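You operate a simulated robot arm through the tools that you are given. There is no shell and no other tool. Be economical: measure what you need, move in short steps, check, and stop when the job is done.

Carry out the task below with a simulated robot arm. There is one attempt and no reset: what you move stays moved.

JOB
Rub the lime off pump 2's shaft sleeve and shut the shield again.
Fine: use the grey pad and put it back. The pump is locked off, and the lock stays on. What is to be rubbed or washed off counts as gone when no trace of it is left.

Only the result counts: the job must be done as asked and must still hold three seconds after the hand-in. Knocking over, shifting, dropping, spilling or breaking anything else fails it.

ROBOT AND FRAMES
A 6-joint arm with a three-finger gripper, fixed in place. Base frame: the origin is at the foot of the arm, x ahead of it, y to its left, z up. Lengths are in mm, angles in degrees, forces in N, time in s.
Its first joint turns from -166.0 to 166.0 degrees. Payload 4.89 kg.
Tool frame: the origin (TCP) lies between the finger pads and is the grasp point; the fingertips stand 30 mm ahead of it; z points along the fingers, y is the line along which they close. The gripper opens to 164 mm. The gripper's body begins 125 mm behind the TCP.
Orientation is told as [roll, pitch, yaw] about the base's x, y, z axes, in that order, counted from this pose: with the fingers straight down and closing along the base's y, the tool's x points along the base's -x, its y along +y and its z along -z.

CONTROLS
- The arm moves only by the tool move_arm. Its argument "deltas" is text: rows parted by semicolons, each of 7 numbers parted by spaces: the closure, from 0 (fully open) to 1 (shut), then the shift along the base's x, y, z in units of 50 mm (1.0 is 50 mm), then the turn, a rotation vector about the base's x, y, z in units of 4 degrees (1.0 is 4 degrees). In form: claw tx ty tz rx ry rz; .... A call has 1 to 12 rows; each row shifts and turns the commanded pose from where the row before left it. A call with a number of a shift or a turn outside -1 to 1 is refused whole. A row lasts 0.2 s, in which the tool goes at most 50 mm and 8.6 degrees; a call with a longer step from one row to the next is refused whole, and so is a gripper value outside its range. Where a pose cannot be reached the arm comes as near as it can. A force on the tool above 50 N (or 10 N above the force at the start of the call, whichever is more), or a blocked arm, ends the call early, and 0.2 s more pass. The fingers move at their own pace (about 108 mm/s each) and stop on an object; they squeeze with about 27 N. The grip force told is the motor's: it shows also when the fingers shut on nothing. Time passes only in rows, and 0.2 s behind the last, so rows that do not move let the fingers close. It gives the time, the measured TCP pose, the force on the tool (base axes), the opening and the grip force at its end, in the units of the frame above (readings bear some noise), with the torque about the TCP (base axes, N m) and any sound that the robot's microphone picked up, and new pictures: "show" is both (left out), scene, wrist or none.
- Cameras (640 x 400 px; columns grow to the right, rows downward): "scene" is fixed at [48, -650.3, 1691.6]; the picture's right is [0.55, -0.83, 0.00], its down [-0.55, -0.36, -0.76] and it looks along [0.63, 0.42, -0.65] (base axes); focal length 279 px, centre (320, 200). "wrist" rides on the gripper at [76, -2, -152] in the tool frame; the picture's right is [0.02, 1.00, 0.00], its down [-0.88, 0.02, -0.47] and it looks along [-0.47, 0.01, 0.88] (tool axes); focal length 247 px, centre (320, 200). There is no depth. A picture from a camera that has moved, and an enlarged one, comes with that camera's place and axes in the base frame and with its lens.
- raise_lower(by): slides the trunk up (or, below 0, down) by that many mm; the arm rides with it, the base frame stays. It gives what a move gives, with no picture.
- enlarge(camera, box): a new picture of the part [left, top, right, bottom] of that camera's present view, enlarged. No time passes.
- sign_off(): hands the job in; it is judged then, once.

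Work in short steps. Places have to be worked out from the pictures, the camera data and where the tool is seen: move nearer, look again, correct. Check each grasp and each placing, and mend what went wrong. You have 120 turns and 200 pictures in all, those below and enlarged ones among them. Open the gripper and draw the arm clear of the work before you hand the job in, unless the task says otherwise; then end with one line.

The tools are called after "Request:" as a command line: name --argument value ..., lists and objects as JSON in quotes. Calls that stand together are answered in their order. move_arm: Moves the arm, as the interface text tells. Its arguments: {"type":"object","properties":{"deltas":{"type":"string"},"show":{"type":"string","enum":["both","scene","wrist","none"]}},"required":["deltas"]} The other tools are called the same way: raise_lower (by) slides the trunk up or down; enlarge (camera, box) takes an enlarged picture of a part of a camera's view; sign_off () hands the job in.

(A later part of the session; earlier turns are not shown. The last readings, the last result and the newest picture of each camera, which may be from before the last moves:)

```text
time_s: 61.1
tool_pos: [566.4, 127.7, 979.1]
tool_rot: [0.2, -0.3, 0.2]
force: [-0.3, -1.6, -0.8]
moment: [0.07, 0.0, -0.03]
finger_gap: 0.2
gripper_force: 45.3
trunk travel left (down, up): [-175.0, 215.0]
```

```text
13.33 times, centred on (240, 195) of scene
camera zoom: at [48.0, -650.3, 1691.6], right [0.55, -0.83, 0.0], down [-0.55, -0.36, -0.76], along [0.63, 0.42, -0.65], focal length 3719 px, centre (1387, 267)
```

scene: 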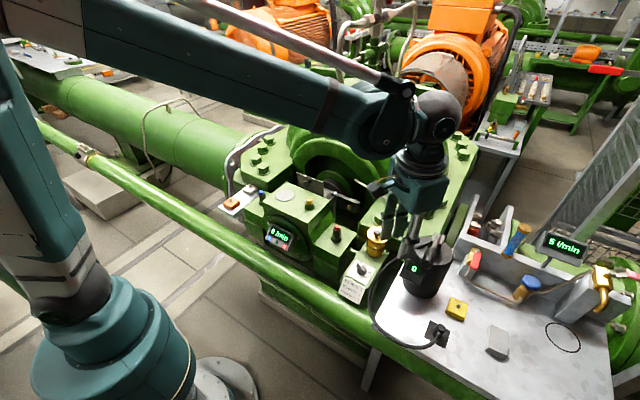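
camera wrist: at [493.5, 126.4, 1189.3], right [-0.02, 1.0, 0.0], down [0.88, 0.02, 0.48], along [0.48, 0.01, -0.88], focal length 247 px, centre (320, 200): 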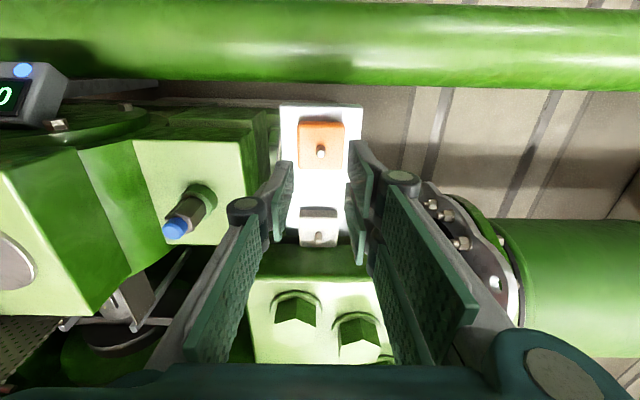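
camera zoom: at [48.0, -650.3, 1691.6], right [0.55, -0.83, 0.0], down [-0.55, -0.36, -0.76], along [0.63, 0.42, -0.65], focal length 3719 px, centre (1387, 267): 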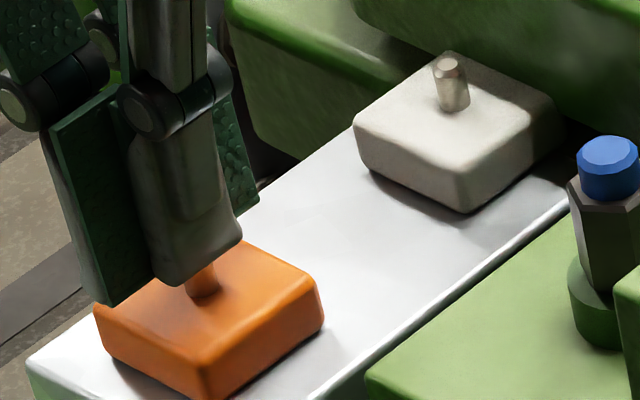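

The fingers slipped up off the orange peg – the tips were only at its bevelled top. I open, go 6 mm lower, grip again and repeat the tiny test.

Request:
move_arm --deltas "0.75 0 0 0.1 0 0 0; 0.75 0 0 0 0 0 0; 0.75 0.02 0 -0.1 0 0 0; 0.75 0 0 -0.12 0 0 0; 0.75 0 0 0 0 0 0; 0.97 0 0 0 0 0 0; 0.97 0 0 0 0 0 0; 0.97 0 0 0 0 0 0" --show "none"

Request:
enlarge --camera "scene" --box '[216, 180, 264, 210]'

```text
time_s: 62.9
tool_pos: [568.2, 129.3, 973.4]
tool_rot: [0.3, -0.2, 0.1]
force: [-0.3, 7.1, -7.0]
moment: [0.13, 0.03, 0.12]
finger_gap: 8.6
gripper_force: 44.8
trunk travel left (down, up): [-175.0, 215.0]
```

```text
13.33 times, centred on (240, 195) of scene
camera zoom: at [48.0, -650.3, 1691.6], right [0.55, -0.83, 0.0], down [-0.55, -0.36, -0.76], along [0.63, 0.42, -0.65], focal length 3719 px, centre (1387, 267)
```

zoom: 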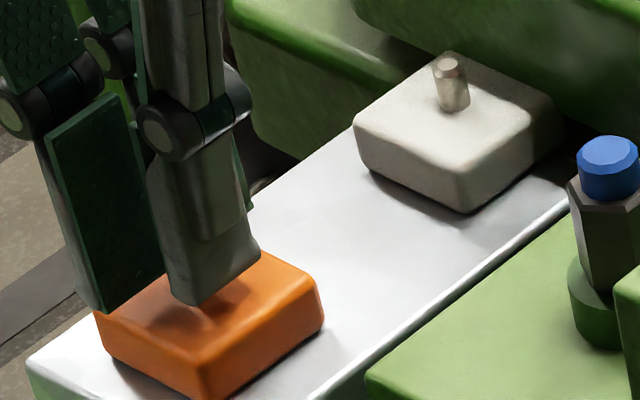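

Firm grip now. I lift ~1.5 mm and read the force.

Request:
move_arm --deltas "0.97 0 0 0.015 0 0 0; 0.97 0 0 0.015 0 0 0; 0.97 0 0 0 0 0 0" --show "none"

```text
time_s: 63.7
tool_pos: [568.0, 128.5, 974.0]
tool_rot: [0.1, -0.2, 0.1]
force: [0.2, 0.9, -39.5]
moment: [-0.06, 0.05, 0.05]
finger_gap: 8.7
gripper_force: 44.6
trunk travel left (down, up): [-175.0, 215.0]
```

The orange pad resists 40 N identically, so both tray pieces are fixed to the tray. The free grey pad must then be the bench one. I release the orange and go measure the bench block properly.

Request:
move_arm --deltas "0.97 0 0 -0.026 0 0 0; 0.75 0 0 0 0 0 0; 0.75 0 0 0 0 0 0; 0.75 0 0 0.5 0 0 0; 0.75 0 0 0.9 0 0 0; 0.75 0 -0.2 0.9 0 0 0; 0.75 0 -0.5 0.8 0 0 -0.875; 0.75 -0.1 -0.9 0.4 0 0 -0.875; 0.75 -0.1 -0.95 0 0 0 -0.875; 0.75 -0.1 -0.95 0 0 0 -0.875; 0.75 -0.1 -0.95 0 0 0 -0.875; 0.75 -0.1 -0.95 0 0 0 -0.875" --show "none"

Request:
enlarge --camera "scene" --box '[216, 175, 280, 215]'

Request:
move_arm --deltas "0.75 -0.1 -0.95 0 0 0 -1; 0.75 -0.1 -0.95 0 0 0 -1; 0.75 -0.1 -0.95 0 0 0 -1; 0.75 -0.1 -0.95 0 0 0 -1; 0.75 -0.1 -0.95 0 0 0 -1; 0.75 -0.1 -0.95 0 0 0 -1; 0.75 -0.1 -0.95 0 0 0 -1; 0.75 0 -0.95 0 0 0 -1; 0.75 0 -0.95 0 0 0 -1; 0.75 0 0 0 0 0 -1; 0.75 0 0 0 0 0 0" --show "both"

```text
time_s: 66.3
tool_pos: [541.2, -137.8, 1149.7]
tool_rot: [0.1, -0.4, -20.9]
force: [-0.5, 1.5, 0.1]
moment: [-0.15, -0.01, -0.01]
finger_gap: 41.0
gripper_force: 0.1
trunk travel left (down, up): [-175.0, 215.0]
```

```text
10.00 times, centred on (248, 195) of scene
camera zoom: at [48.0, -650.3, 1691.6], right [0.55, -0.83, 0.0], down [-0.55, -0.36, -0.76], along [0.63, 0.42, -0.65], focal length 2789 px, centre (1040, 250)
```

zoom: 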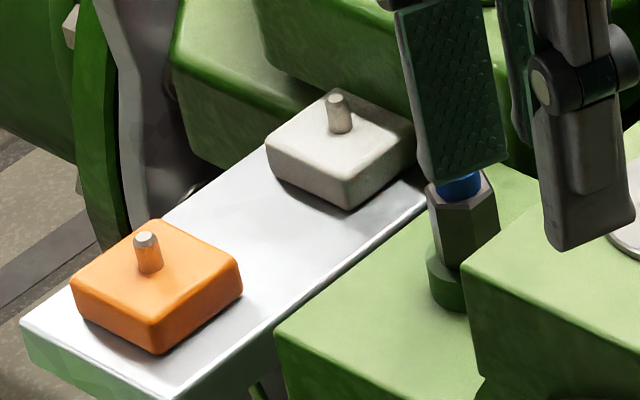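

```text
time_s: 68.7
tool_pos: [507.9, -567.9, 1147.4]
tool_rot: [0.2, -0.4, -60.9]
force: [0.4, 0.6, 0.0]
moment: [0.14, 0.04, 0.0]
finger_gap: 40.8
gripper_force: 0.0
trunk travel left (down, up): [-175.0, 215.0]
camera wrist: at [468.6, -501.5, 1300.0], right [0.86, 0.5, 0.0], down [0.44, -0.76, 0.48], along [0.24, -0.41, -0.88], focal length 247 px, centre (320, 200)
```

scene: 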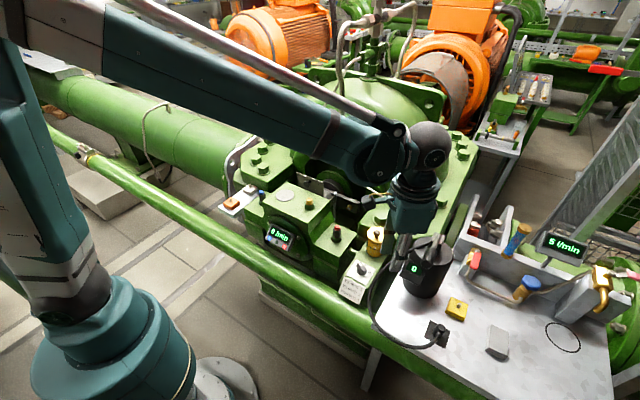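
wrist: 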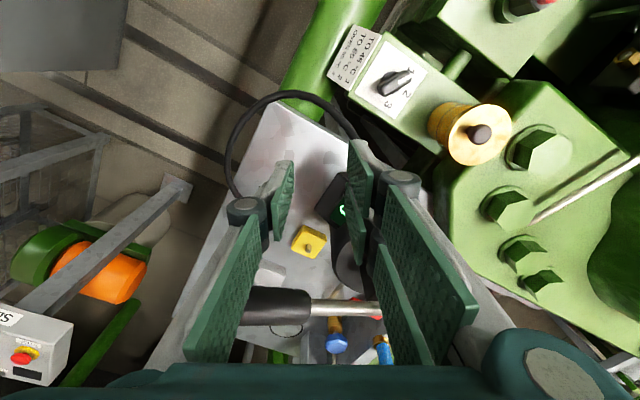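

New insight: the pegs are probably locating pins fixed to the tray, with the pads sitting over them — so the pad must be gripped by its sides and lifted off. I return to the tray pad.

Request:
move_arm --deltas "0.54 0.2 0.93 0.1 0 0 1; 0.54 0.2 0.93 0.1 0 0 1; 0.54 0.2 0.93 0.1 0 0 1; 0.54 0.2 0.93 0.1 0 0 1; 0.54 0.2 0.93 0 0 0 1; 0.54 0.2 0.93 0 0 0 1; 0.54 0.2 0.93 0 0 0 1; 0.54 0.2 0.93 0 0 0 1; 0.54 0.2 0.93 0 0 0 1; 0.54 0.2 0.93 0 0 0 1; 0.54 0.2 0.93 0 0 0 1; 0.54 0.2 0.93 0 0 0 1" --show "none"

Request:
move_arm --deltas "0.54 0.1 0.7 0 0 0 1; 0.54 0.1 0.7 0 0 0 1; 0.54 0.2 0.7 -0.4 0 0.1 1; 0.54 0.2 0.7 -0.6 0 0 0.22; 0.54 0 0 -0.6 0 0 0; 0.54 0 0 -0.6 0 0 0; 0.54 0 0 0 0 0 0; 0.54 0 0 0 0 0 0" --show "wrist"

```text
time_s: 71.3
tool_pos: [627.7, -10.6, 1167.5]
tool_rot: [0.4, -0.3, -12.8]
force: [-0.1, -0.6, 0.5]
moment: [0.16, -0.07, -0.01]
finger_gap: 75.4
gripper_force: 0.1
trunk travel left (down, up): [-175.0, 215.0]
```

```text
time_s: 73.1
tool_pos: [659.3, 129.1, 1060.9]
tool_rot: [0.2, 0.1, 0.0]
force: [1.3, -0.1, -0.6]
moment: [0.01, 0.03, 0.0]
finger_gap: 75.4
gripper_force: 0.0
trunk travel left (down, up): [-175.0, 215.0]
camera wrist: at [583.4, 127.1, 1213.3], right [-0.02, 1.0, 0.0], down [0.88, 0.02, 0.47], along [0.47, 0.01, -0.88], focal length 247 px, centre (320, 200)
```

wrist: 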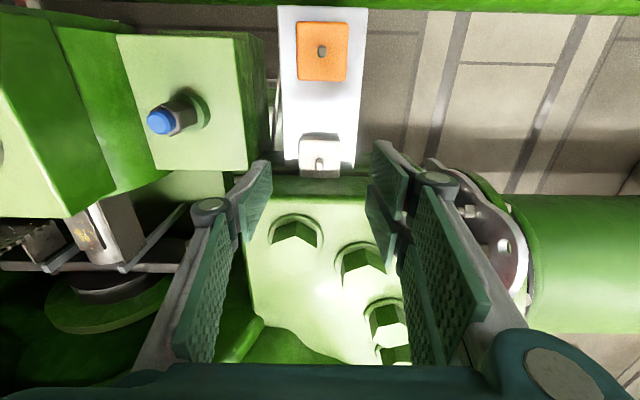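

I check the surroundings before descending beside the pad.

Request:
enlarge --camera "wrist" --box '[220, 100, 420, 225]'

Request:
move_arm --deltas "0.54 0.08 0 -0.5 0 0 0; 0.54 0 0 -0.5 0 0 0; 0.54 0 0 -0.4 0 0 0; 0.54 0 0 0 0 0 0; 0.54 0 0 0 0 0 0" --show "wrist"

Request:
enlarge --camera "scene" --box '[216, 160, 280, 200]'

```text
3.20 times, centred on (320, 162) of wrist
camera zoom: at [583.4, 127.1, 1213.3], right [-0.02, 1.0, 0.0], down [0.88, 0.02, 0.47], along [0.47, 0.01, -0.88], focal length 790 px, centre (320, 320)
```

zoom: 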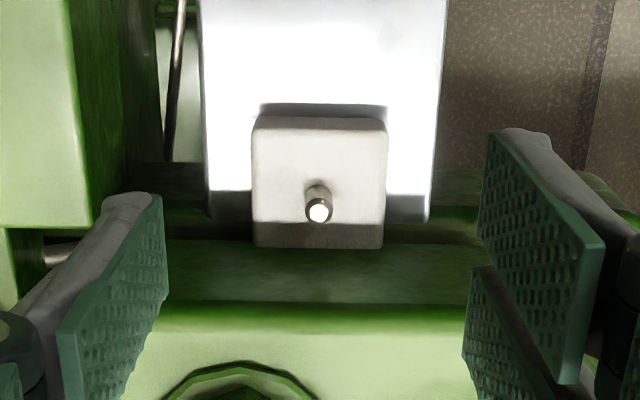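

```text
time_s: 74.3
tool_pos: [664.6, 128.3, 988.7]
tool_rot: [0.2, 0.1, 0.0]
force: [0.4, -0.3, -0.6]
moment: [-0.01, 0.03, 0.01]
finger_gap: 75.4
gripper_force: 0.1
trunk travel left (down, up): [-175.0, 215.0]
camera wrist: at [587.8, 127.3, 1141.7], right [-0.02, 1.0, 0.0], down [0.88, 0.02, 0.47], along [0.47, 0.01, -0.88], focal length 247 px, centre (320, 200)
```

wrist: 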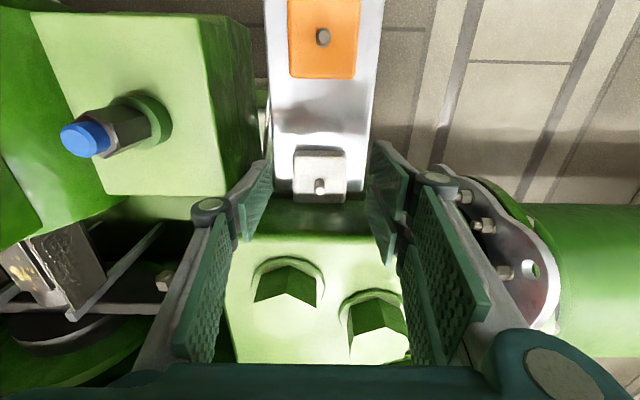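

```text
10.00 times, centred on (248, 180) of scene
camera zoom: at [48.0, -650.3, 1691.6], right [0.55, -0.83, 0.0], down [-0.55, -0.36, -0.76], along [0.63, 0.42, -0.65], focal length 2789 px, centre (1040, 400)
```

zoom: 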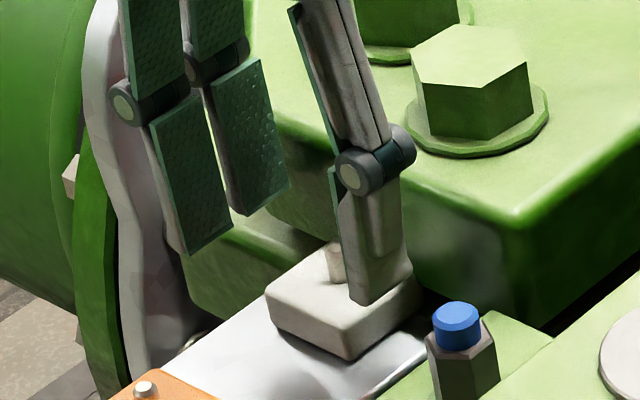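

Tray passes above the ledge, so fingertips at z≈930 should clear. I descend slowly beside the pad.

Request:
move_arm --deltas "0.54 0 0.01 -0.2 0 0 0; 0.54 0 0 -0.2 0 0 0; 0.54 0 0 -0.14 0 0 0; 0.54 0 0 0 0 0 0; 0.54 0 0 0 0 0 0" --show "wrist"

Request:
enlarge --camera "wrist" --box '[230, 110, 410, 222]'

Request:
enlarge --camera "scene" --box '[216, 165, 280, 205]'

```text
time_s: 75.5
tool_pos: [663.5, 129.4, 961.6]
tool_rot: [0.2, 0.1, 0.0]
force: [0.4, 0.6, 0.3]
moment: [-0.01, 0.05, 0.01]
finger_gap: 75.4
gripper_force: 0.1
trunk travel left (down, up): [-175.0, 215.0]
camera wrist: at [587.4, 127.7, 1114.4], right [-0.02, 1.0, 0.0], down [0.88, 0.02, 0.47], along [0.47, 0.01, -0.88], focal length 247 px, centre (320, 200)
```

wrist: 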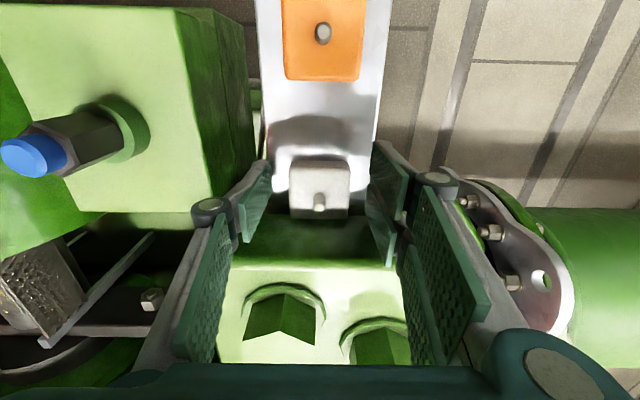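

```text
3.56 times, centred on (320, 166) of wrist
camera zoom: at [587.4, 127.7, 1114.4], right [-0.02, 1.0, 0.0], down [0.88, 0.02, 0.47], along [0.47, 0.01, -0.88], focal length 878 px, centre (320, 321)
```

zoom: 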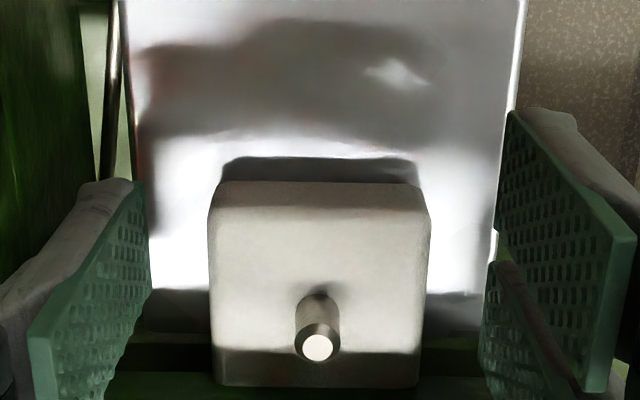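

```text
10.00 times, centred on (248, 185) of scene
camera zoom: at [48.0, -650.3, 1691.6], right [0.55, -0.83, 0.0], down [-0.55, -0.36, -0.76], along [0.63, 0.42, -0.65], focal length 2789 px, centre (1040, 350)
```

zoom: 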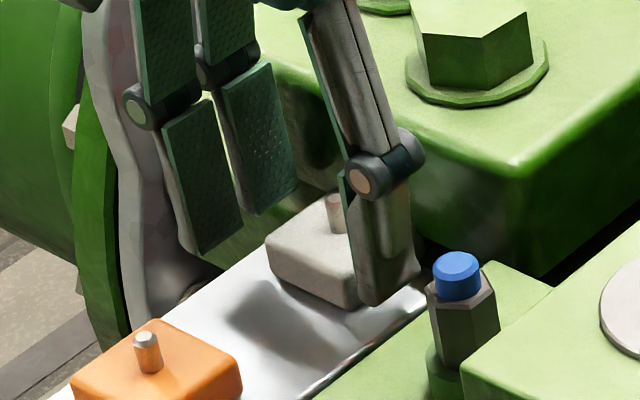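

Fingers are beside the pad with no contact. I close on its sides.

Request:
move_arm --deltas "0.68 0 0 0 0 0 0; 0.75 0 0 0 0 0 0; 0.8 0 0 0 0 0 0; 0.8 0 0 0 0 0 0" --show "wrist"

Request:
enlarge --camera "scene" --box '[216, 165, 280, 205]'

```text
time_s: 76.5
tool_pos: [663.1, 129.3, 962.1]
tool_rot: [0.1, 0.1, 0.0]
force: [-0.5, -3.9, -2.0]
moment: [-0.37, -0.02, 0.09]
finger_gap: 49.4
gripper_force: 45.1
trunk travel left (down, up): [-175.0, 215.0]
camera wrist: at [587.4, 127.6, 1114.5], right [-0.02, 1.0, 0.0], down [0.88, 0.02, 0.47], along [0.47, 0.01, -0.88], focal length 247 px, centre (320, 200)
```

wrist: 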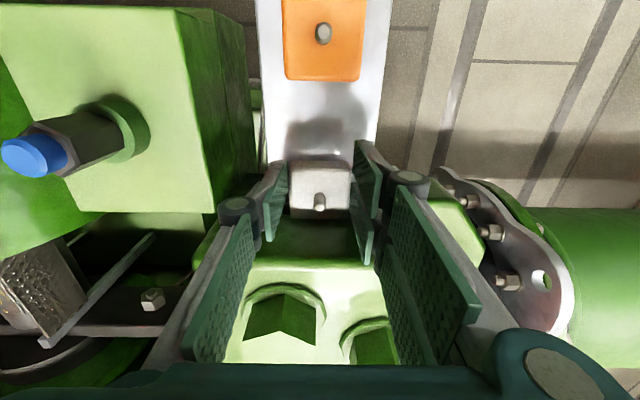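

```text
10.00 times, centred on (248, 185) of scene
camera zoom: at [48.0, -650.3, 1691.6], right [0.55, -0.83, 0.0], down [-0.55, -0.36, -0.76], along [0.63, 0.42, -0.65], focal length 2789 px, centre (1040, 350)
```

zoom: 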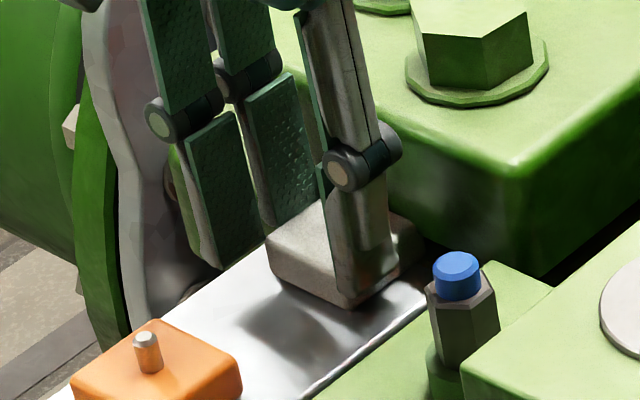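

Gripped at 49.4 mm with little side force. I lift slowly and watch.

Request:
move_arm --deltas "0.8 0 0 0.03 0 0 0; 0.8 0 0 0.05 0 0 0; 0.8 0 0 0.1 0 0 0; 0.8 0 0 0.15 0 0 0; 0.8 0 0 0 0 0 0" --show "none"

Request:
enlarge --camera "scene" --box '[216, 165, 280, 205]'

```text
time_s: 77.1
tool_pos: [662.9, 129.8, 962.0]
tool_rot: [0.2, 0.1, 0.0]
force: [3.4, -2.6, -38.4]
moment: [0.12, -0.63, 0.1]
finger_gap: 49.8
gripper_force: 45.4
trunk travel left (down, up): [-175.0, 215.0]
stopped in row 2: the force on the tool passed its limit at 60 N (the readings are from after the stop); the commanded pose is now the measured one
```

```text
10.00 times, centred on (248, 185) of scene
camera zoom: at [48.0, -650.3, 1691.6], right [0.55, -0.83, 0.0], down [-0.55, -0.36, -0.76], along [0.63, 0.42, -0.65], focal length 2789 px, centre (1040, 350)
```

zoom: 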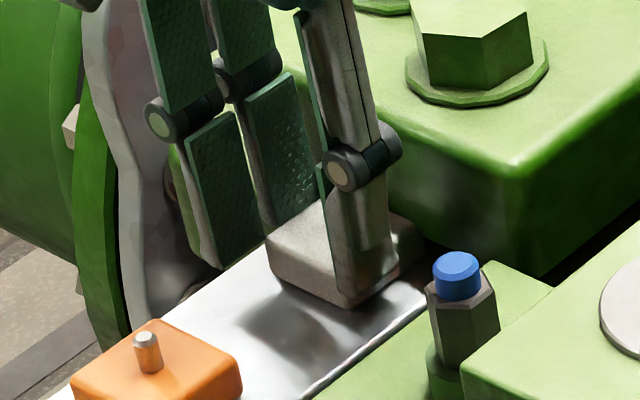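

Still fixed at 60 N even held by its sides: the tray pieces are immovable fixtures. So the loose grey block on the bench must be the pad. I release here and rise.

Request:
move_arm --deltas "0.54 0 0 0 0 0 0; 0.54 0 0 0 0 0 0; 0.54 0 0 0.5 0 0 0; 0.54 0 0 0.9 0 0 0; 0.54 0 -0.2 0.9 0 0 0; 0.54 0 -0.6 0.7 0 0 0; 0.54 -0.1 -0.8 0.4 0 0 -0.9; 0.54 -0.1 -0.9 0 0 0 -0.9; 0.54 -0.1 -0.9 0 0 0 -0.9; 0.54 -0.1 -0.9 0 0 0 -0.9; 0.54 -0.1 -0.9 0 0 0 -0.9; 0.54 -0.1 -0.9 0 0 0 -0.9" --show "none"

Request:
enlarge --camera "scene" --box '[210, 170, 290, 220]'

Request:
enlarge --camera "scene" --box '[390, 215, 640, 375]'

```text
time_s: 79.7
tool_pos: [631.9, -171.2, 1132.3]
tool_rot: [0.2, 0.1, -21.7]
force: [-0.2, -0.2, -0.5]
moment: [-0.17, -0.07, 0.02]
finger_gap: 75.4
gripper_force: 0.1
trunk travel left (down, up): [-175.0, 215.0]
```

```text
8.00 times, centred on (250, 195) of scene
camera zoom: at [48.0, -650.3, 1691.6], right [0.55, -0.83, 0.0], down [-0.55, -0.36, -0.76], along [0.63, 0.42, -0.65], focal length 2232 px, centre (880, 240)
```

zoom: 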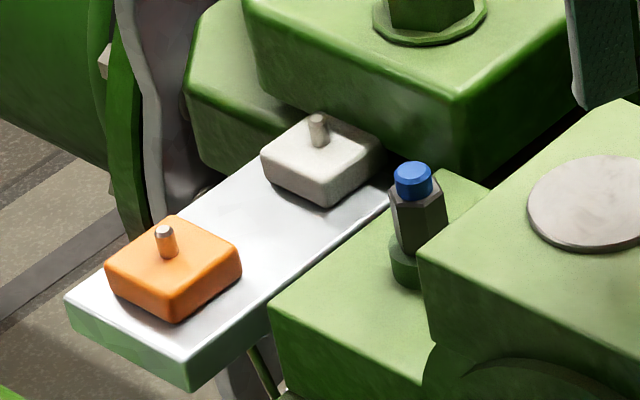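

```text
2.50 times, centred on (515, 295) of scene
camera zoom: at [48.0, -650.3, 1691.6], right [0.55, -0.83, 0.0], down [-0.55, -0.36, -0.76], along [0.63, 0.42, -0.65], focal length 697 px, centre (-168, -38)
```

zoom: 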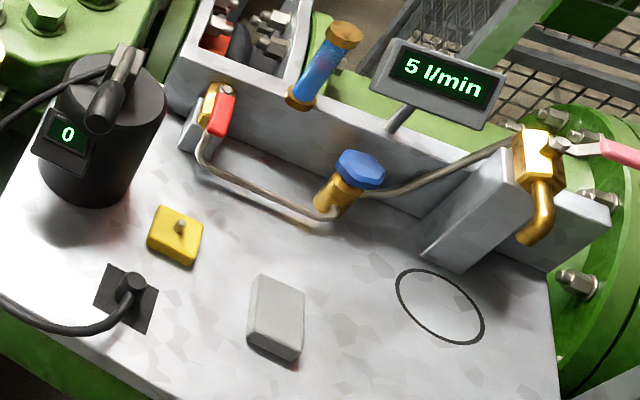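

The tray is intact. Note the black pot is tall (top/handle ≈ z 1170 near (520–560,-650)), so I approach the bench higher. I rise, then swing over.

Request:
move_arm --deltas "0.54 -0.2 -0.2 0.9 0 0 -1; 0.54 -0.2 -0.2 0.9 0 0 -1; 0.54 -0.2 -0.2 0.9 0 0 -1; 0.54 -0.2 -0.3 0.9 0 0 -1; 0.54 -0.3 -0.9 0 0 0 -1; 0.54 -0.3 -0.9 0 0 0 -1; 0.54 -0.3 -0.9 0 0 0 -1; 0.54 -0.2 -0.9 0 0 0 -1; 0.54 -0.2 -0.9 0 0 0 -1; 0.54 0 -0.9 0 0 0 0; 0.54 0 -0.9 0 0 0 0; 0.54 0 -0.9 0 0 0 0" --show "none"

Request:
move_arm --deltas "0.54 0 -0.9 0 0 0 0; 0.54 0 -0.9 0 0 0 0; 0.54 0 0 0 0 0 0; 0.54 0 0 0 0 0 0" --show "both"

```text
time_s: 82.3
tool_pos: [528.0, -580.8, 1313.6]
tool_rot: [0.2, 0.0, -57.6]
force: [-0.4, 2.1, 1.1]
moment: [-0.22, 0.0, 0.01]
finger_gap: 75.5
gripper_force: 0.1
trunk travel left (down, up): [-175.0, 215.0]
```

```text
time_s: 83.3
tool_pos: [526.9, -672.6, 1315.1]
tool_rot: [0.2, 0.2, -57.7]
force: [0.4, -1.7, -0.2]
moment: [0.17, -0.02, 0.05]
finger_gap: 75.4
gripper_force: 0.0
trunk travel left (down, up): [-175.0, 215.0]
camera wrist: at [483.7, -609.5, 1467.5], right [0.83, 0.55, 0.0], down [0.49, -0.74, 0.47], along [0.26, -0.39, -0.88], focal length 247 px, centre (320, 200)
```

scene: 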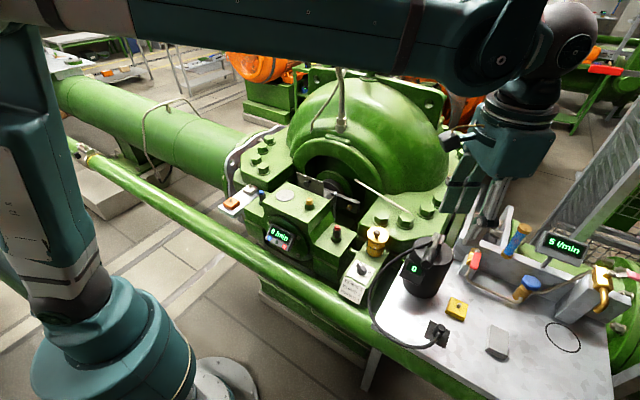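
wrist: 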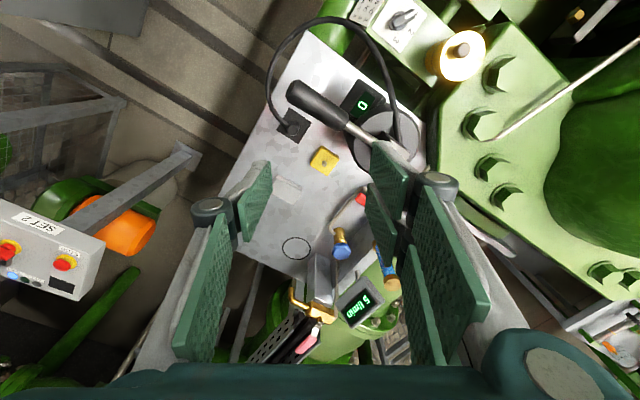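

A panel marked "SET 2" appears. I zoom on the bench and on that panel.

Request:
enlarge --camera "wrist" --box '[210, 120, 370, 270]'

Request:
enlarge --camera "wrist" --box '[0, 180, 160, 300]'

```text
2.67 times, centred on (290, 195) of wrist
camera zoom: at [483.7, -609.5, 1467.5], right [0.83, 0.55, 0.0], down [0.49, -0.74, 0.47], along [0.26, -0.39, -0.88], focal length 659 px, centre (400, 213)
```

zoom: 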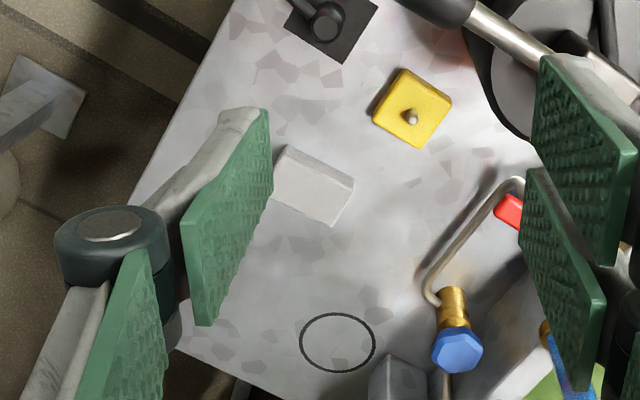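

```text
3.33 times, centred on (80, 240) of wrist
camera zoom: at [483.7, -609.5, 1467.5], right [0.83, 0.55, 0.0], down [0.49, -0.74, 0.47], along [0.26, -0.39, -0.88], focal length 823 px, centre (1120, 67)
```

zoom: 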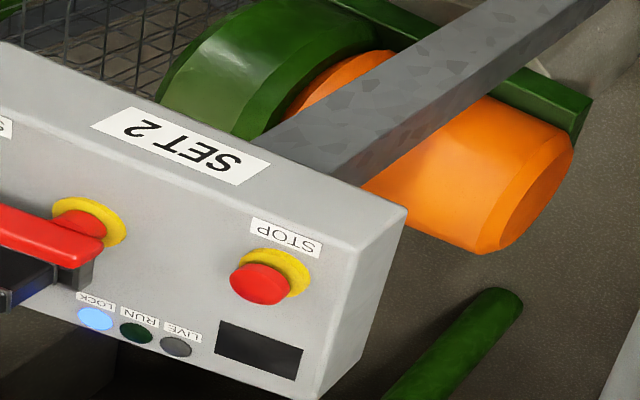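

That is pump 2's locked-off control panel. I pan the camera to see if another pad tray exists on this side.

Request:
move_arm --deltas "0.54 -0.4 0.4 0 0 0 -1; 0.54 -0.4 0.4 0 0 0 -1; 0.54 -0.4 0.4 0 0 0 -1; 0.54 -0.4 0.4 0 0 0 -1; 0.54 0 0 0 0 0 -1; 0.54 0 0 0 0 0 -1; 0.54 0 0 0 0 0 -1; 0.54 0 0 0 0 0 -1; 0.54 0 0 0 0 0 -1; 0.54 0 0 0 -0.3 -1 -0.3; 0.54 0 0 0 0 0 0" --show "wrist"

```text
time_s: 85.7
tool_pos: [447.0, -589.5, 1313.4]
tool_rot: [4.4, -0.8, -94.9]
force: [0.1, -0.1, -1.3]
moment: [-0.01, -0.05, 0.0]
finger_gap: 75.3
gripper_force: 0.0
trunk travel left (down, up): [-175.0, 215.0]
camera wrist: at [440.4, -510.4, 1464.3], right [1.0, -0.06, 0.07], down [-0.09, -0.87, 0.49], along [0.04, -0.49, -0.87], focal length 247 px, centre (320, 200)
```

wrist: 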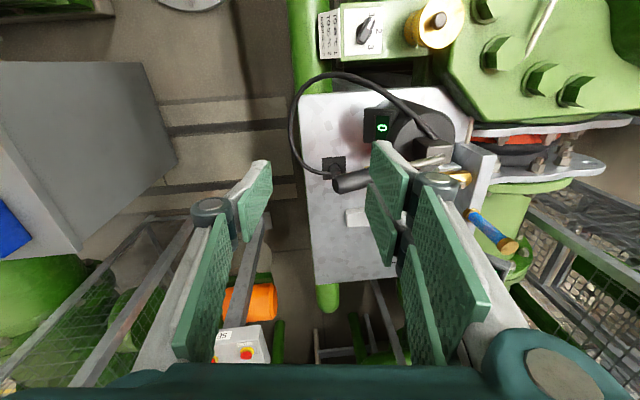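

There's a large grey cabinet with something blue to the left. I zoom there, then pan on.

Request:
enlarge --camera "wrist" --box '[0, 40, 200, 280]'

Request:
move_arm --deltas "0.54 -0.7 0.2 0 0 0 -1; 0.54 -0.7 0.2 0 0 0 -1; 0.54 -0.6 0.3 0 0 0 -1; 0.54 -0.6 0.3 0 0 0 -1; 0.54 0 0 0 0 0 -1; 0.54 0 0 0 0 0 -1; 0.54 0 0 0 0 0 -1; 0.54 0 0 0 0 0 -1; 0.54 0 0 0 0 0 0" --show "wrist"

```text
1.67 times, centred on (100, 160) of wrist
camera zoom: at [440.4, -510.4, 1464.3], right [1.0, -0.06, 0.07], down [-0.09, -0.87, 0.49], along [0.04, -0.49, -0.87], focal length 412 px, centre (687, 267)
```

zoom: 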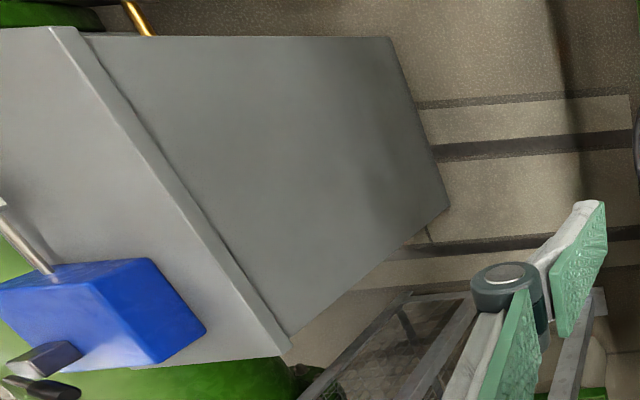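

```text
time_s: 87.7
tool_pos: [316.7, -541.5, 1314.1]
tool_rot: [4.3, -0.7, -126.8]
force: [-1.0, -0.3, 0.6]
moment: [-0.02, 0.0, -0.02]
finger_gap: 75.4
gripper_force: 0.1
trunk travel left (down, up): [-175.0, 215.0]
camera wrist: at [353.4, -469.4, 1464.5], right [0.81, -0.58, 0.07], down [-0.54, -0.69, 0.49], along [-0.23, -0.43, -0.87], focal length 247 px, centre (320, 200)
```

wrist: 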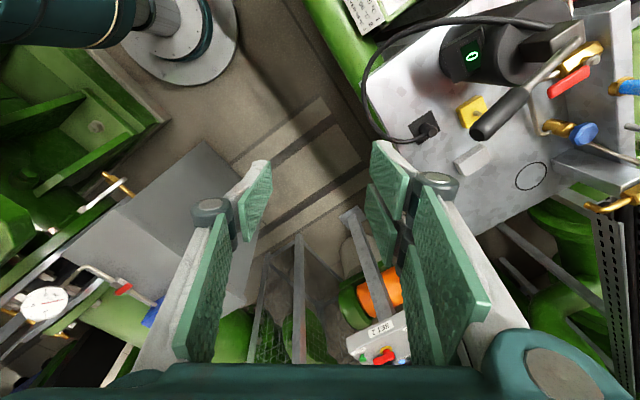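

There's a second workstation to the right/rear – "pump 2" may not be the front pump. I survey further round before touching anything else.

Request:
enlarge --camera "wrist" --box '[330, 300, 440, 368]'

Request:
move_arm --deltas "0.54 -0.9 0 0 0 0 -1; 0.54 -0.9 0 0 0 0 -1; 0.54 -0.9 0 0 0 0 -1; 0.54 -0.8 0.2 0 0 0 -1; 0.54 -0.6 0.2 0 0 0 -1; 0.54 0 0 0 0 0 -1; 0.54 0 0 0 0 0 -1; 0.54 0 0 0 0 0 -1; 0.54 0 0 0 0 0 0" --show "wrist"

```text
5.82 times, centred on (385, 334) of wrist
camera zoom: at [353.4, -469.4, 1464.5], right [0.81, -0.58, 0.07], down [-0.54, -0.69, 0.49], along [-0.23, -0.43, -0.87], focal length 1437 px, centre (-58, -580)
```

zoom: 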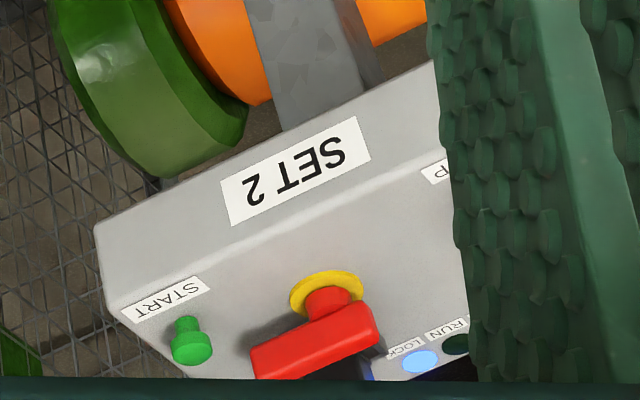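

```text
time_s: 89.9
tool_pos: [118.6, -571.4, 1321.9]
tool_rot: [4.2, -0.8, -158.9]
force: [-1.2, -2.1, -0.2]
moment: [0.37, -0.03, 0.0]
finger_gap: 75.5
gripper_force: 0.2
trunk travel left (down, up): [-175.0, 215.0]
stopped in row 9: the arm was blocked; the commanded pose is now the measured one
camera wrist: at [187.6, -530.1, 1472.8], right [0.38, -0.92, 0.07], down [-0.82, -0.3, 0.49], along [-0.43, -0.24, -0.87], focal length 247 px, centre (320, 200)
```

wrist: 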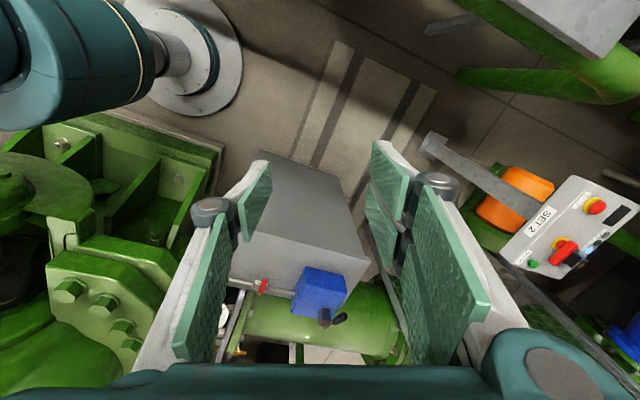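

There is another pump behind the robot on this side. I swing round further to see it (keeping a small radius).

Request:
move_arm --deltas "0.54 -0.8 0.1 0 0 0 0; 0.54 -0.8 0.1 0 0 0 0; 0.54 -0.8 0.2 0 0 0 0; 0.54 -0.8 0.3 0 0 0 0; 0.54 -0.8 0.4 0 0 0 0; 0.54 -0.8 0.5 0 0 0 0; 0.54 -0.6 0.6 0 0 0 0; 0.54 -0.5 0.7 0 0 0 0; 0.54 -0.4 0.7 0 0 0 0; 0.54 0 0 0 0 0 0" --show "wrist"

```text
time_s: 92.1
tool_pos: [-196.3, -384.3, 1323.1]
tool_rot: [4.2, -0.9, -158.9]
force: [-0.3, 0.7, -0.8]
moment: [-0.03, -0.03, -0.02]
finger_gap: 75.5
gripper_force: 0.0
trunk travel left (down, up): [-175.0, 215.0]
camera wrist: at [-127.9, -343.2, 1473.8], right [0.38, -0.92, 0.07], down [-0.82, -0.3, 0.49], along [-0.43, -0.25, -0.87], focal length 247 px, centre (320, 200)
```

wrist: 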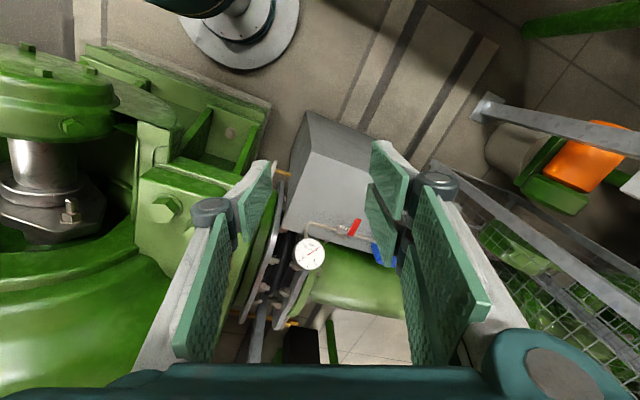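

A second pump with its own shaft lies behind. I move on to see it squarely.

Request:
move_arm --deltas "0.54 -0.6 0.6 0 0 0 -1; 0.54 -0.6 0.7 0 0 0 -1; 0.54 -0.5 0.7 0 0 0 -1; 0.54 -0.4 0.8 0 0 0 -1; 0.54 -0.4 0.8 0 0 0 -1; 0.54 -0.3 0.8 0 0 0 0; 0.54 0 0.6 0 0 0 0; 0.54 0 0 0 0 0 0" --show "wrist"

```text
time_s: 93.9
tool_pos: [-335.4, -135.4, 1322.3]
tool_rot: [4.4, -0.9, -178.9]
force: [-0.4, 0.0, -0.8]
moment: [-0.01, -0.03, -0.02]
finger_gap: 75.1
gripper_force: 0.0
trunk travel left (down, up): [-175.0, 215.0]
camera wrist: at [-258.2, -120.4, 1472.4], right [0.04, -1.0, 0.07], down [-0.87, 0.0, 0.49], along [-0.48, -0.09, -0.87], focal length 247 px, centre (320, 200)
```

wrist: 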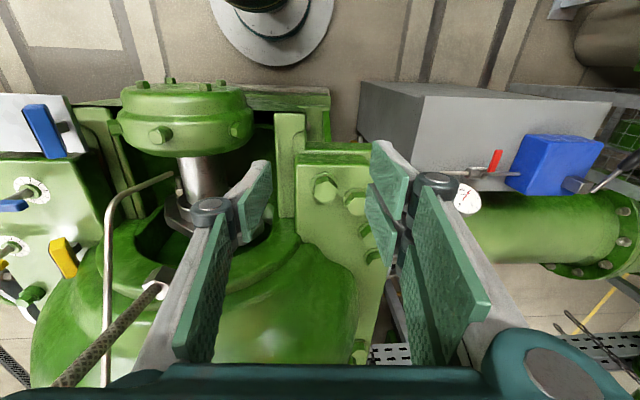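

I zoom on this rear pump's shaft and surroundings.

Request:
enlarge --camera "wrist" --box '[90, 60, 290, 260]'

Request:
enlarge --camera "wrist" --box '[0, 80, 120, 300]'

Request:
enlarge --camera "wrist" --box '[350, 70, 640, 250]'

```text
2.00 times, centred on (190, 160) of wrist
camera zoom: at [-258.2, -120.4, 1472.4], right [0.04, -1.0, 0.07], down [-0.87, 0.0, 0.49], along [-0.48, -0.09, -0.87], focal length 494 px, centre (580, 280)
```

zoom: 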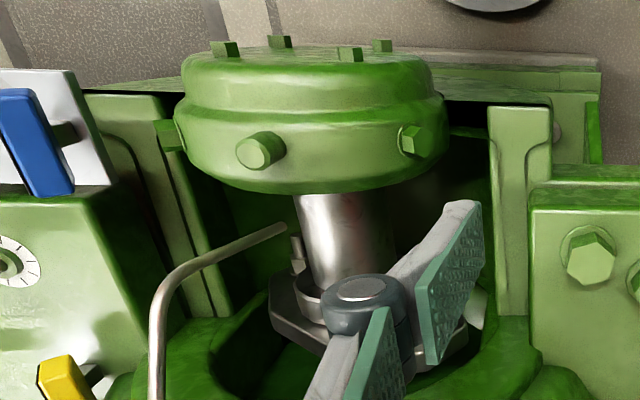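

```text
1.82 times, centred on (60, 190) of wrist
camera zoom: at [-258.2, -120.4, 1472.4], right [0.04, -1.0, 0.07], down [-0.87, 0.0, 0.49], along [-0.48, -0.09, -0.87], focal length 449 px, centre (793, 218)
```

zoom: 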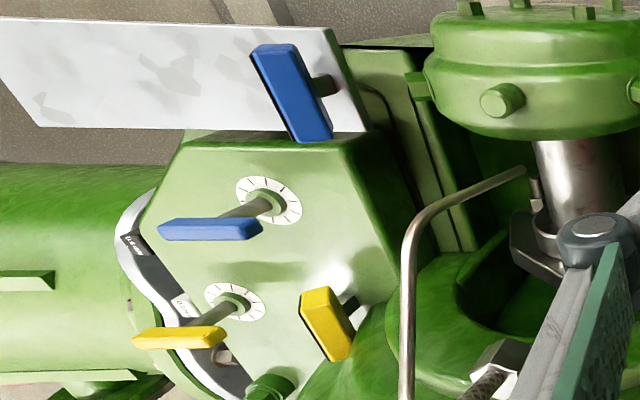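

```text
2.21 times, centred on (495, 160) of wrist
camera zoom: at [-258.2, -120.4, 1472.4], right [0.04, -1.0, 0.07], down [-0.87, 0.0, 0.49], along [-0.48, -0.09, -0.87], focal length 545 px, centre (-66, 288)
```

zoom: 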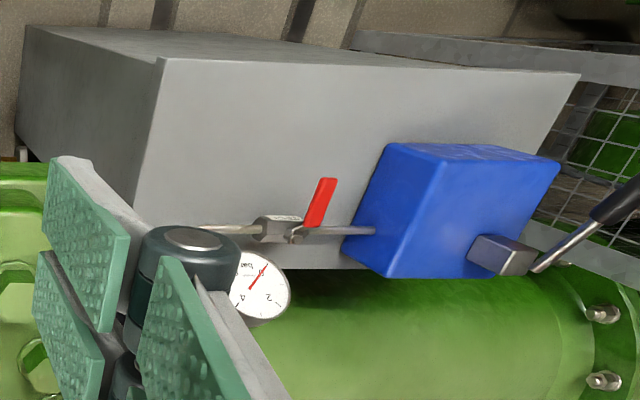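

The rear pump has no shield, so the front pump (with shield and lime) is the right one. I now survey the robot's left side for a loose grey pad, swinging back round at a safe radius.

Request:
move_arm --deltas "0.54 0.197 -0.647 0 0 0 1; 0.54 0.197 -0.647 0 0 0 1; 0.54 0.197 -0.647 0 0 0 1; 0.54 0.197 -0.647 0 0 0 1; 0.54 0.197 -0.647 0 0 0 1; 0.54 0.197 -0.647 0 0 0 1; 0.54 0.647 -0.447 0 0 0 1; 0.54 0.647 -0.447 0 0 0 1; 0.54 0.647 -0.447 0 0 0 1; 0.54 0.647 -0.447 0 0 0 1; 0.54 0.647 -0.447 0 0 0 1; 0.54 0.647 -0.447 0 0 0 1" --show "none"

Request:
move_arm --deltas "0.54 0.82 0.04 0 0 0 1; 0.54 0.82 0.04 0 0 0 1; 0.54 0.82 0.04 0 0 0 1; 0.54 0.82 0.04 0 0 0 1; 0.54 0.82 0.04 0 0 0 1; 0.54 0.82 0.04 0 0 0 1; 0.54 0.68 0.473 0 0 0 1; 0.54 0.68 0.473 0 0 0 1; 0.54 0.68 0.473 0 0 0 1; 0.54 0.68 0.473 0 0 0 1; 0.54 0.68 0.473 0 0 0 1; 0.54 0.68 0.473 0 0 0 1" --show "none"

Request:
move_arm --deltas "0.54 0.35 0.753 0 0 0 1; 0.54 0.35 0.753 0 0 0 1; 0.54 0.35 0.753 0 0 0 1; 0.54 0.35 0.753 0 0 0 1; 0.54 0.35 0.753 0 0 0 1; 0.54 0.35 0.753 0 0 0 1; 0.54 -0.073 0.823 0 0 0 1; 0.54 -0.073 0.823 0 0 0 1; 0.54 -0.073 0.823 0 0 0 1; 0.54 -0.073 0.823 0 0 0 1; 0.54 -0.073 0.823 0 0 0 1; 0.54 -0.073 0.823 0 0 0 1" --show "none"

Request:
move_arm --deltas "0.54 -0.473 0.68 0 0 0 1; 0.54 -0.473 0.68 0 0 0 1; 0.54 -0.473 0.68 0 0 0 1; 0.54 -0.473 0.68 0 0 0 1; 0.54 -0.473 0.68 0 0 0 1; 0.54 -0.473 0.68 0 0 0 1; 0.54 0 0 0 0 0 1; 0.54 0 0 0 0 0 1; 0.54 0 0 0 0 0 1; 0.54 0 0 0 0 0 1; 0.54 0 0 0 0 0 1; 0.54 0 0 0 0 0 1" --show "wrist"

```text
time_s: 96.5
tool_pos: [-169.9, -403.3, 1316.3]
tool_rot: [4.3, -1.0, -143.6]
force: [3.0, 4.1, 0.9]
moment: [-0.51, 0.44, -0.05]
finger_gap: 75.5
gripper_force: 0.0
trunk travel left (down, up): [-175.0, 215.0]
stopped in row 12: the arm was blocked; the commanded pose is now the measured one
```

```text
time_s: 97.7
tool_pos: [-37.7, -356.2, 1293.9]
tool_rot: [4.1, -0.7, -134.5]
force: [-1.2, -1.7, 0.0]
moment: [0.41, -0.25, 0.01]
finger_gap: 75.4
gripper_force: 0.0
trunk travel left (down, up): [-175.0, 215.0]
stopped in row 6: the arm was blocked; the commanded pose is now the measured one
```

```text
time_s: 99.2
tool_pos: [37.0, -182.7, 1301.7]
tool_rot: [4.2, -0.5, -122.7]
force: [-0.4, 2.1, 0.5]
moment: [-0.31, 0.0, 0.04]
finger_gap: 75.6
gripper_force: 0.0
out of reach, approached as far as the arm can: row 5, 6, 7
trunk travel left (down, up): [-175.0, 215.0]
stopped in row 7: the arm was blocked; the commanded pose is now the measured one
```

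```text
time_s: 101.8
tool_pos: [-123.8, -55.6, 1317.1]
tool_rot: [4.2, -0.7, -74.2]
force: [0.1, -0.7, 0.6]
moment: [-0.01, 0.01, 0.01]
finger_gap: 75.4
gripper_force: 0.1
out of reach, approached as far as the arm can: row 1, 2, 3, 4, 6
trunk travel left (down, up): [-175.0, 215.0]
camera wrist: at [-157.8, 15.4, 1468.9], right [0.95, 0.29, 0.07], down [0.22, -0.85, 0.48], along [0.2, -0.44, -0.87], focal length 247 px, centre (320, 200)
```

wrist: 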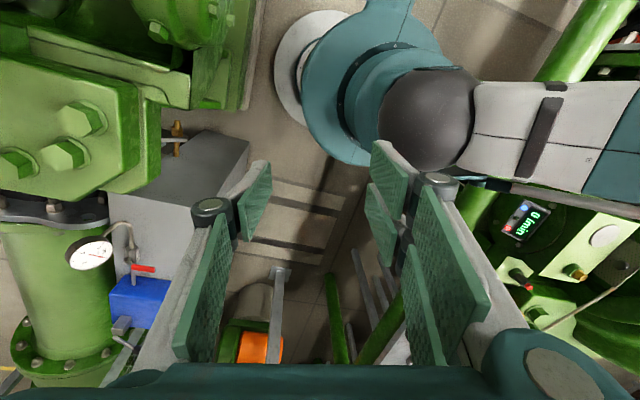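

Several moves were blocked by joint limits and the arm folded in; I must step carefully. I bring the tool out again toward −y the way it came.

Request:
move_arm --deltas "0.54 0.6 -0.5 0 0 0 0; 0.54 0.6 -0.5 0 0 0 0; 0.54 0.6 -0.5 0 0 0 0; 0.54 0.6 -0.5 0 0 0 0; 0.54 0.4 -0.7 0 0 0 0; 0.54 0.3 -0.8 0 0 0 0; 0.54 0.2 -0.8 0 0 0 0; 0.54 0 -0.8 0 0 0 0; 0.54 0 -0.8 0 0 0 0; 0.54 0 0 0 0 0 0" --show "both"

```text
time_s: 103.8
tool_pos: [-13.6, -330.9, 1306.9]
tool_rot: [4.1, -0.5, -83.1]
force: [1.7, 1.9, 0.5]
moment: [-0.29, 0.2, 0.03]
finger_gap: 75.5
gripper_force: 0.0
out of reach, approached as far as the arm can: row 2
trunk travel left (down, up): [-175.0, 215.0]
stopped in row 10: the arm was blocked; the commanded pose is now the measured one
camera wrist: at [-35.9, -255.3, 1457.9], right [0.99, 0.14, 0.07], down [0.09, -0.87, 0.48], along [0.13, -0.47, -0.87], focal length 247 px, centre (320, 200)
```

scene: 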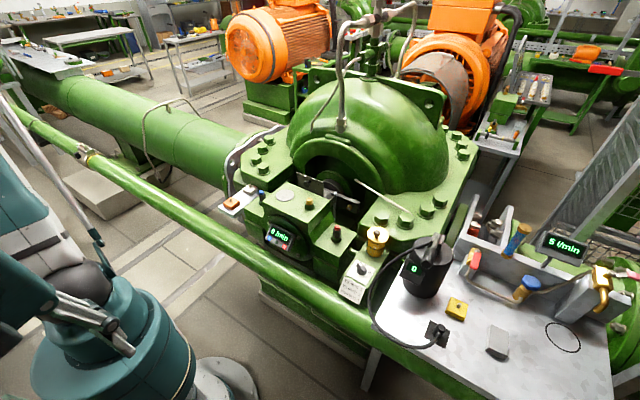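
wrist: 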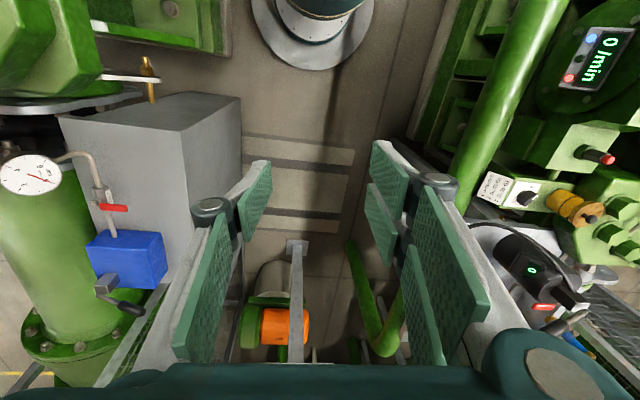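

Out again. I continue gently toward the front.

Request:
move_arm --deltas "0.54 0.5 -0.4 0 0 0 0; 0.54 0.6 -0.4 0 0 0 0; 0.54 0.7 -0.3 0 0 0 0; 0.54 0.7 0 0 0 0 0.5; 0.54 0.7 0 0 0 0 1; 0.54 0.7 0.1 0 0 0 1; 0.54 0.7 0.2 0 0 0 1; 0.54 0.6 0.4 0 0 0 1; 0.54 0.5 0.5 0 0 0 1; 0.54 0 0 0 0 0 0" --show "scene"

```text
time_s: 104.5
tool_pos: [-25.8, -345.4, 1294.0]
tool_rot: [4.1, -0.6, -95.0]
force: [0.3, 1.8, 0.4]
moment: [-0.34, -0.02, -0.06]
finger_gap: 75.5
gripper_force: 0.1
trunk travel left (down, up): [-175.0, 215.0]
stopped in row 3: the arm was blocked; the commanded pose is now the measured one
```

scene: 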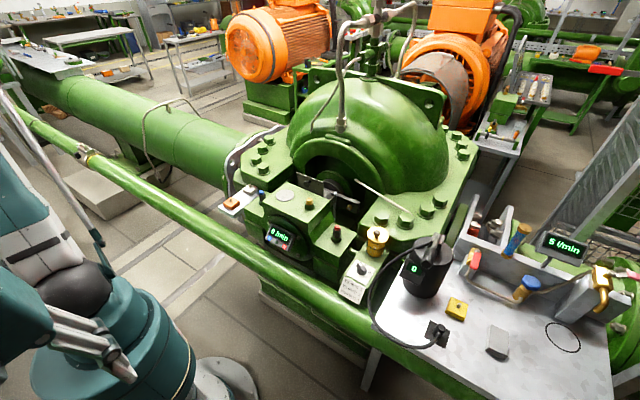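

The arm seems folded too tight here. I extend radially outward (−y) first.

Request:
move_arm --deltas "0.54 0 -0.4 0 0 0 0; 0.54 0 -0.5 0 0 0 0; 0.54 0 -0.5 0 0 0 0; 0.54 0 -0.5 0 0 0 0; 0.54 0 -0.5 0 0 0 0; 0.54 0 0 0 0 0 0" --show "none"

```text
time_s: 105.5
tool_pos: [-31.1, -346.6, 1254.5]
tool_rot: [4.2, -0.8, -98.4]
force: [-0.4, 0.6, -0.4]
moment: [-0.1, -0.02, 0.02]
finger_gap: 75.2
gripper_force: 0.2
trunk travel left (down, up): [-175.0, 215.0]
stopped in row 5: the arm was blocked; the commanded pose is now the measured one
```

It drops instead of extending, so some joint is at its stop. I look at the arm's posture.

Request:
enlarge --camera "scene" --box '[0, 130, 260, 400]'

Request:
move_arm --deltas "0.54 0 0 0.5 0 0 0; 0.54 0 0.2 0.5 0 0 0; 0.54 0 0 0 0 0 0" --show "wrist"

```text
1.48 times, centred on (130, 265) of scene
camera zoom: at [48.0, -650.3, 1691.6], right [0.55, -0.83, 0.0], down [-0.55, -0.36, -0.76], along [0.63, 0.42, -0.65], focal length 413 px, centre (602, 104)
```

zoom: 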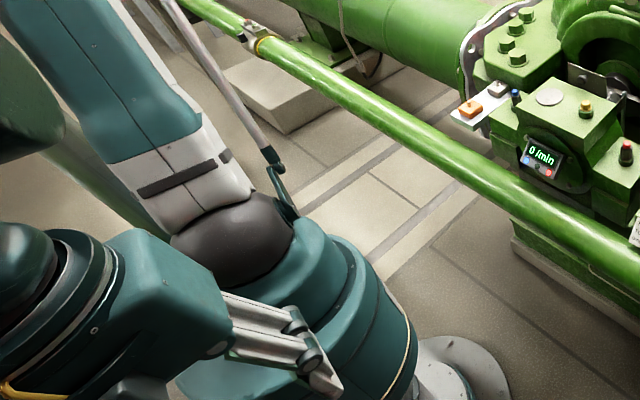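

```text
time_s: 106.3
tool_pos: [-30.7, -340.5, 1306.2]
tool_rot: [4.2, -0.6, -98.2]
force: [0.2, -0.7, 0.0]
moment: [0.02, -0.03, 0.01]
finger_gap: 75.2
gripper_force: 0.1
trunk travel left (down, up): [-175.0, 215.0]
camera wrist: at [-31.2, -260.8, 1457.6], right [0.99, -0.12, 0.07], down [-0.14, -0.86, 0.48], along [0.0, -0.49, -0.87], focal length 247 px, centre (320, 200)
```

wrist: 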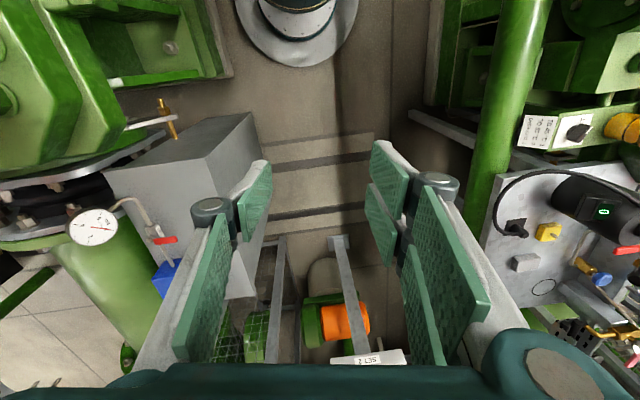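

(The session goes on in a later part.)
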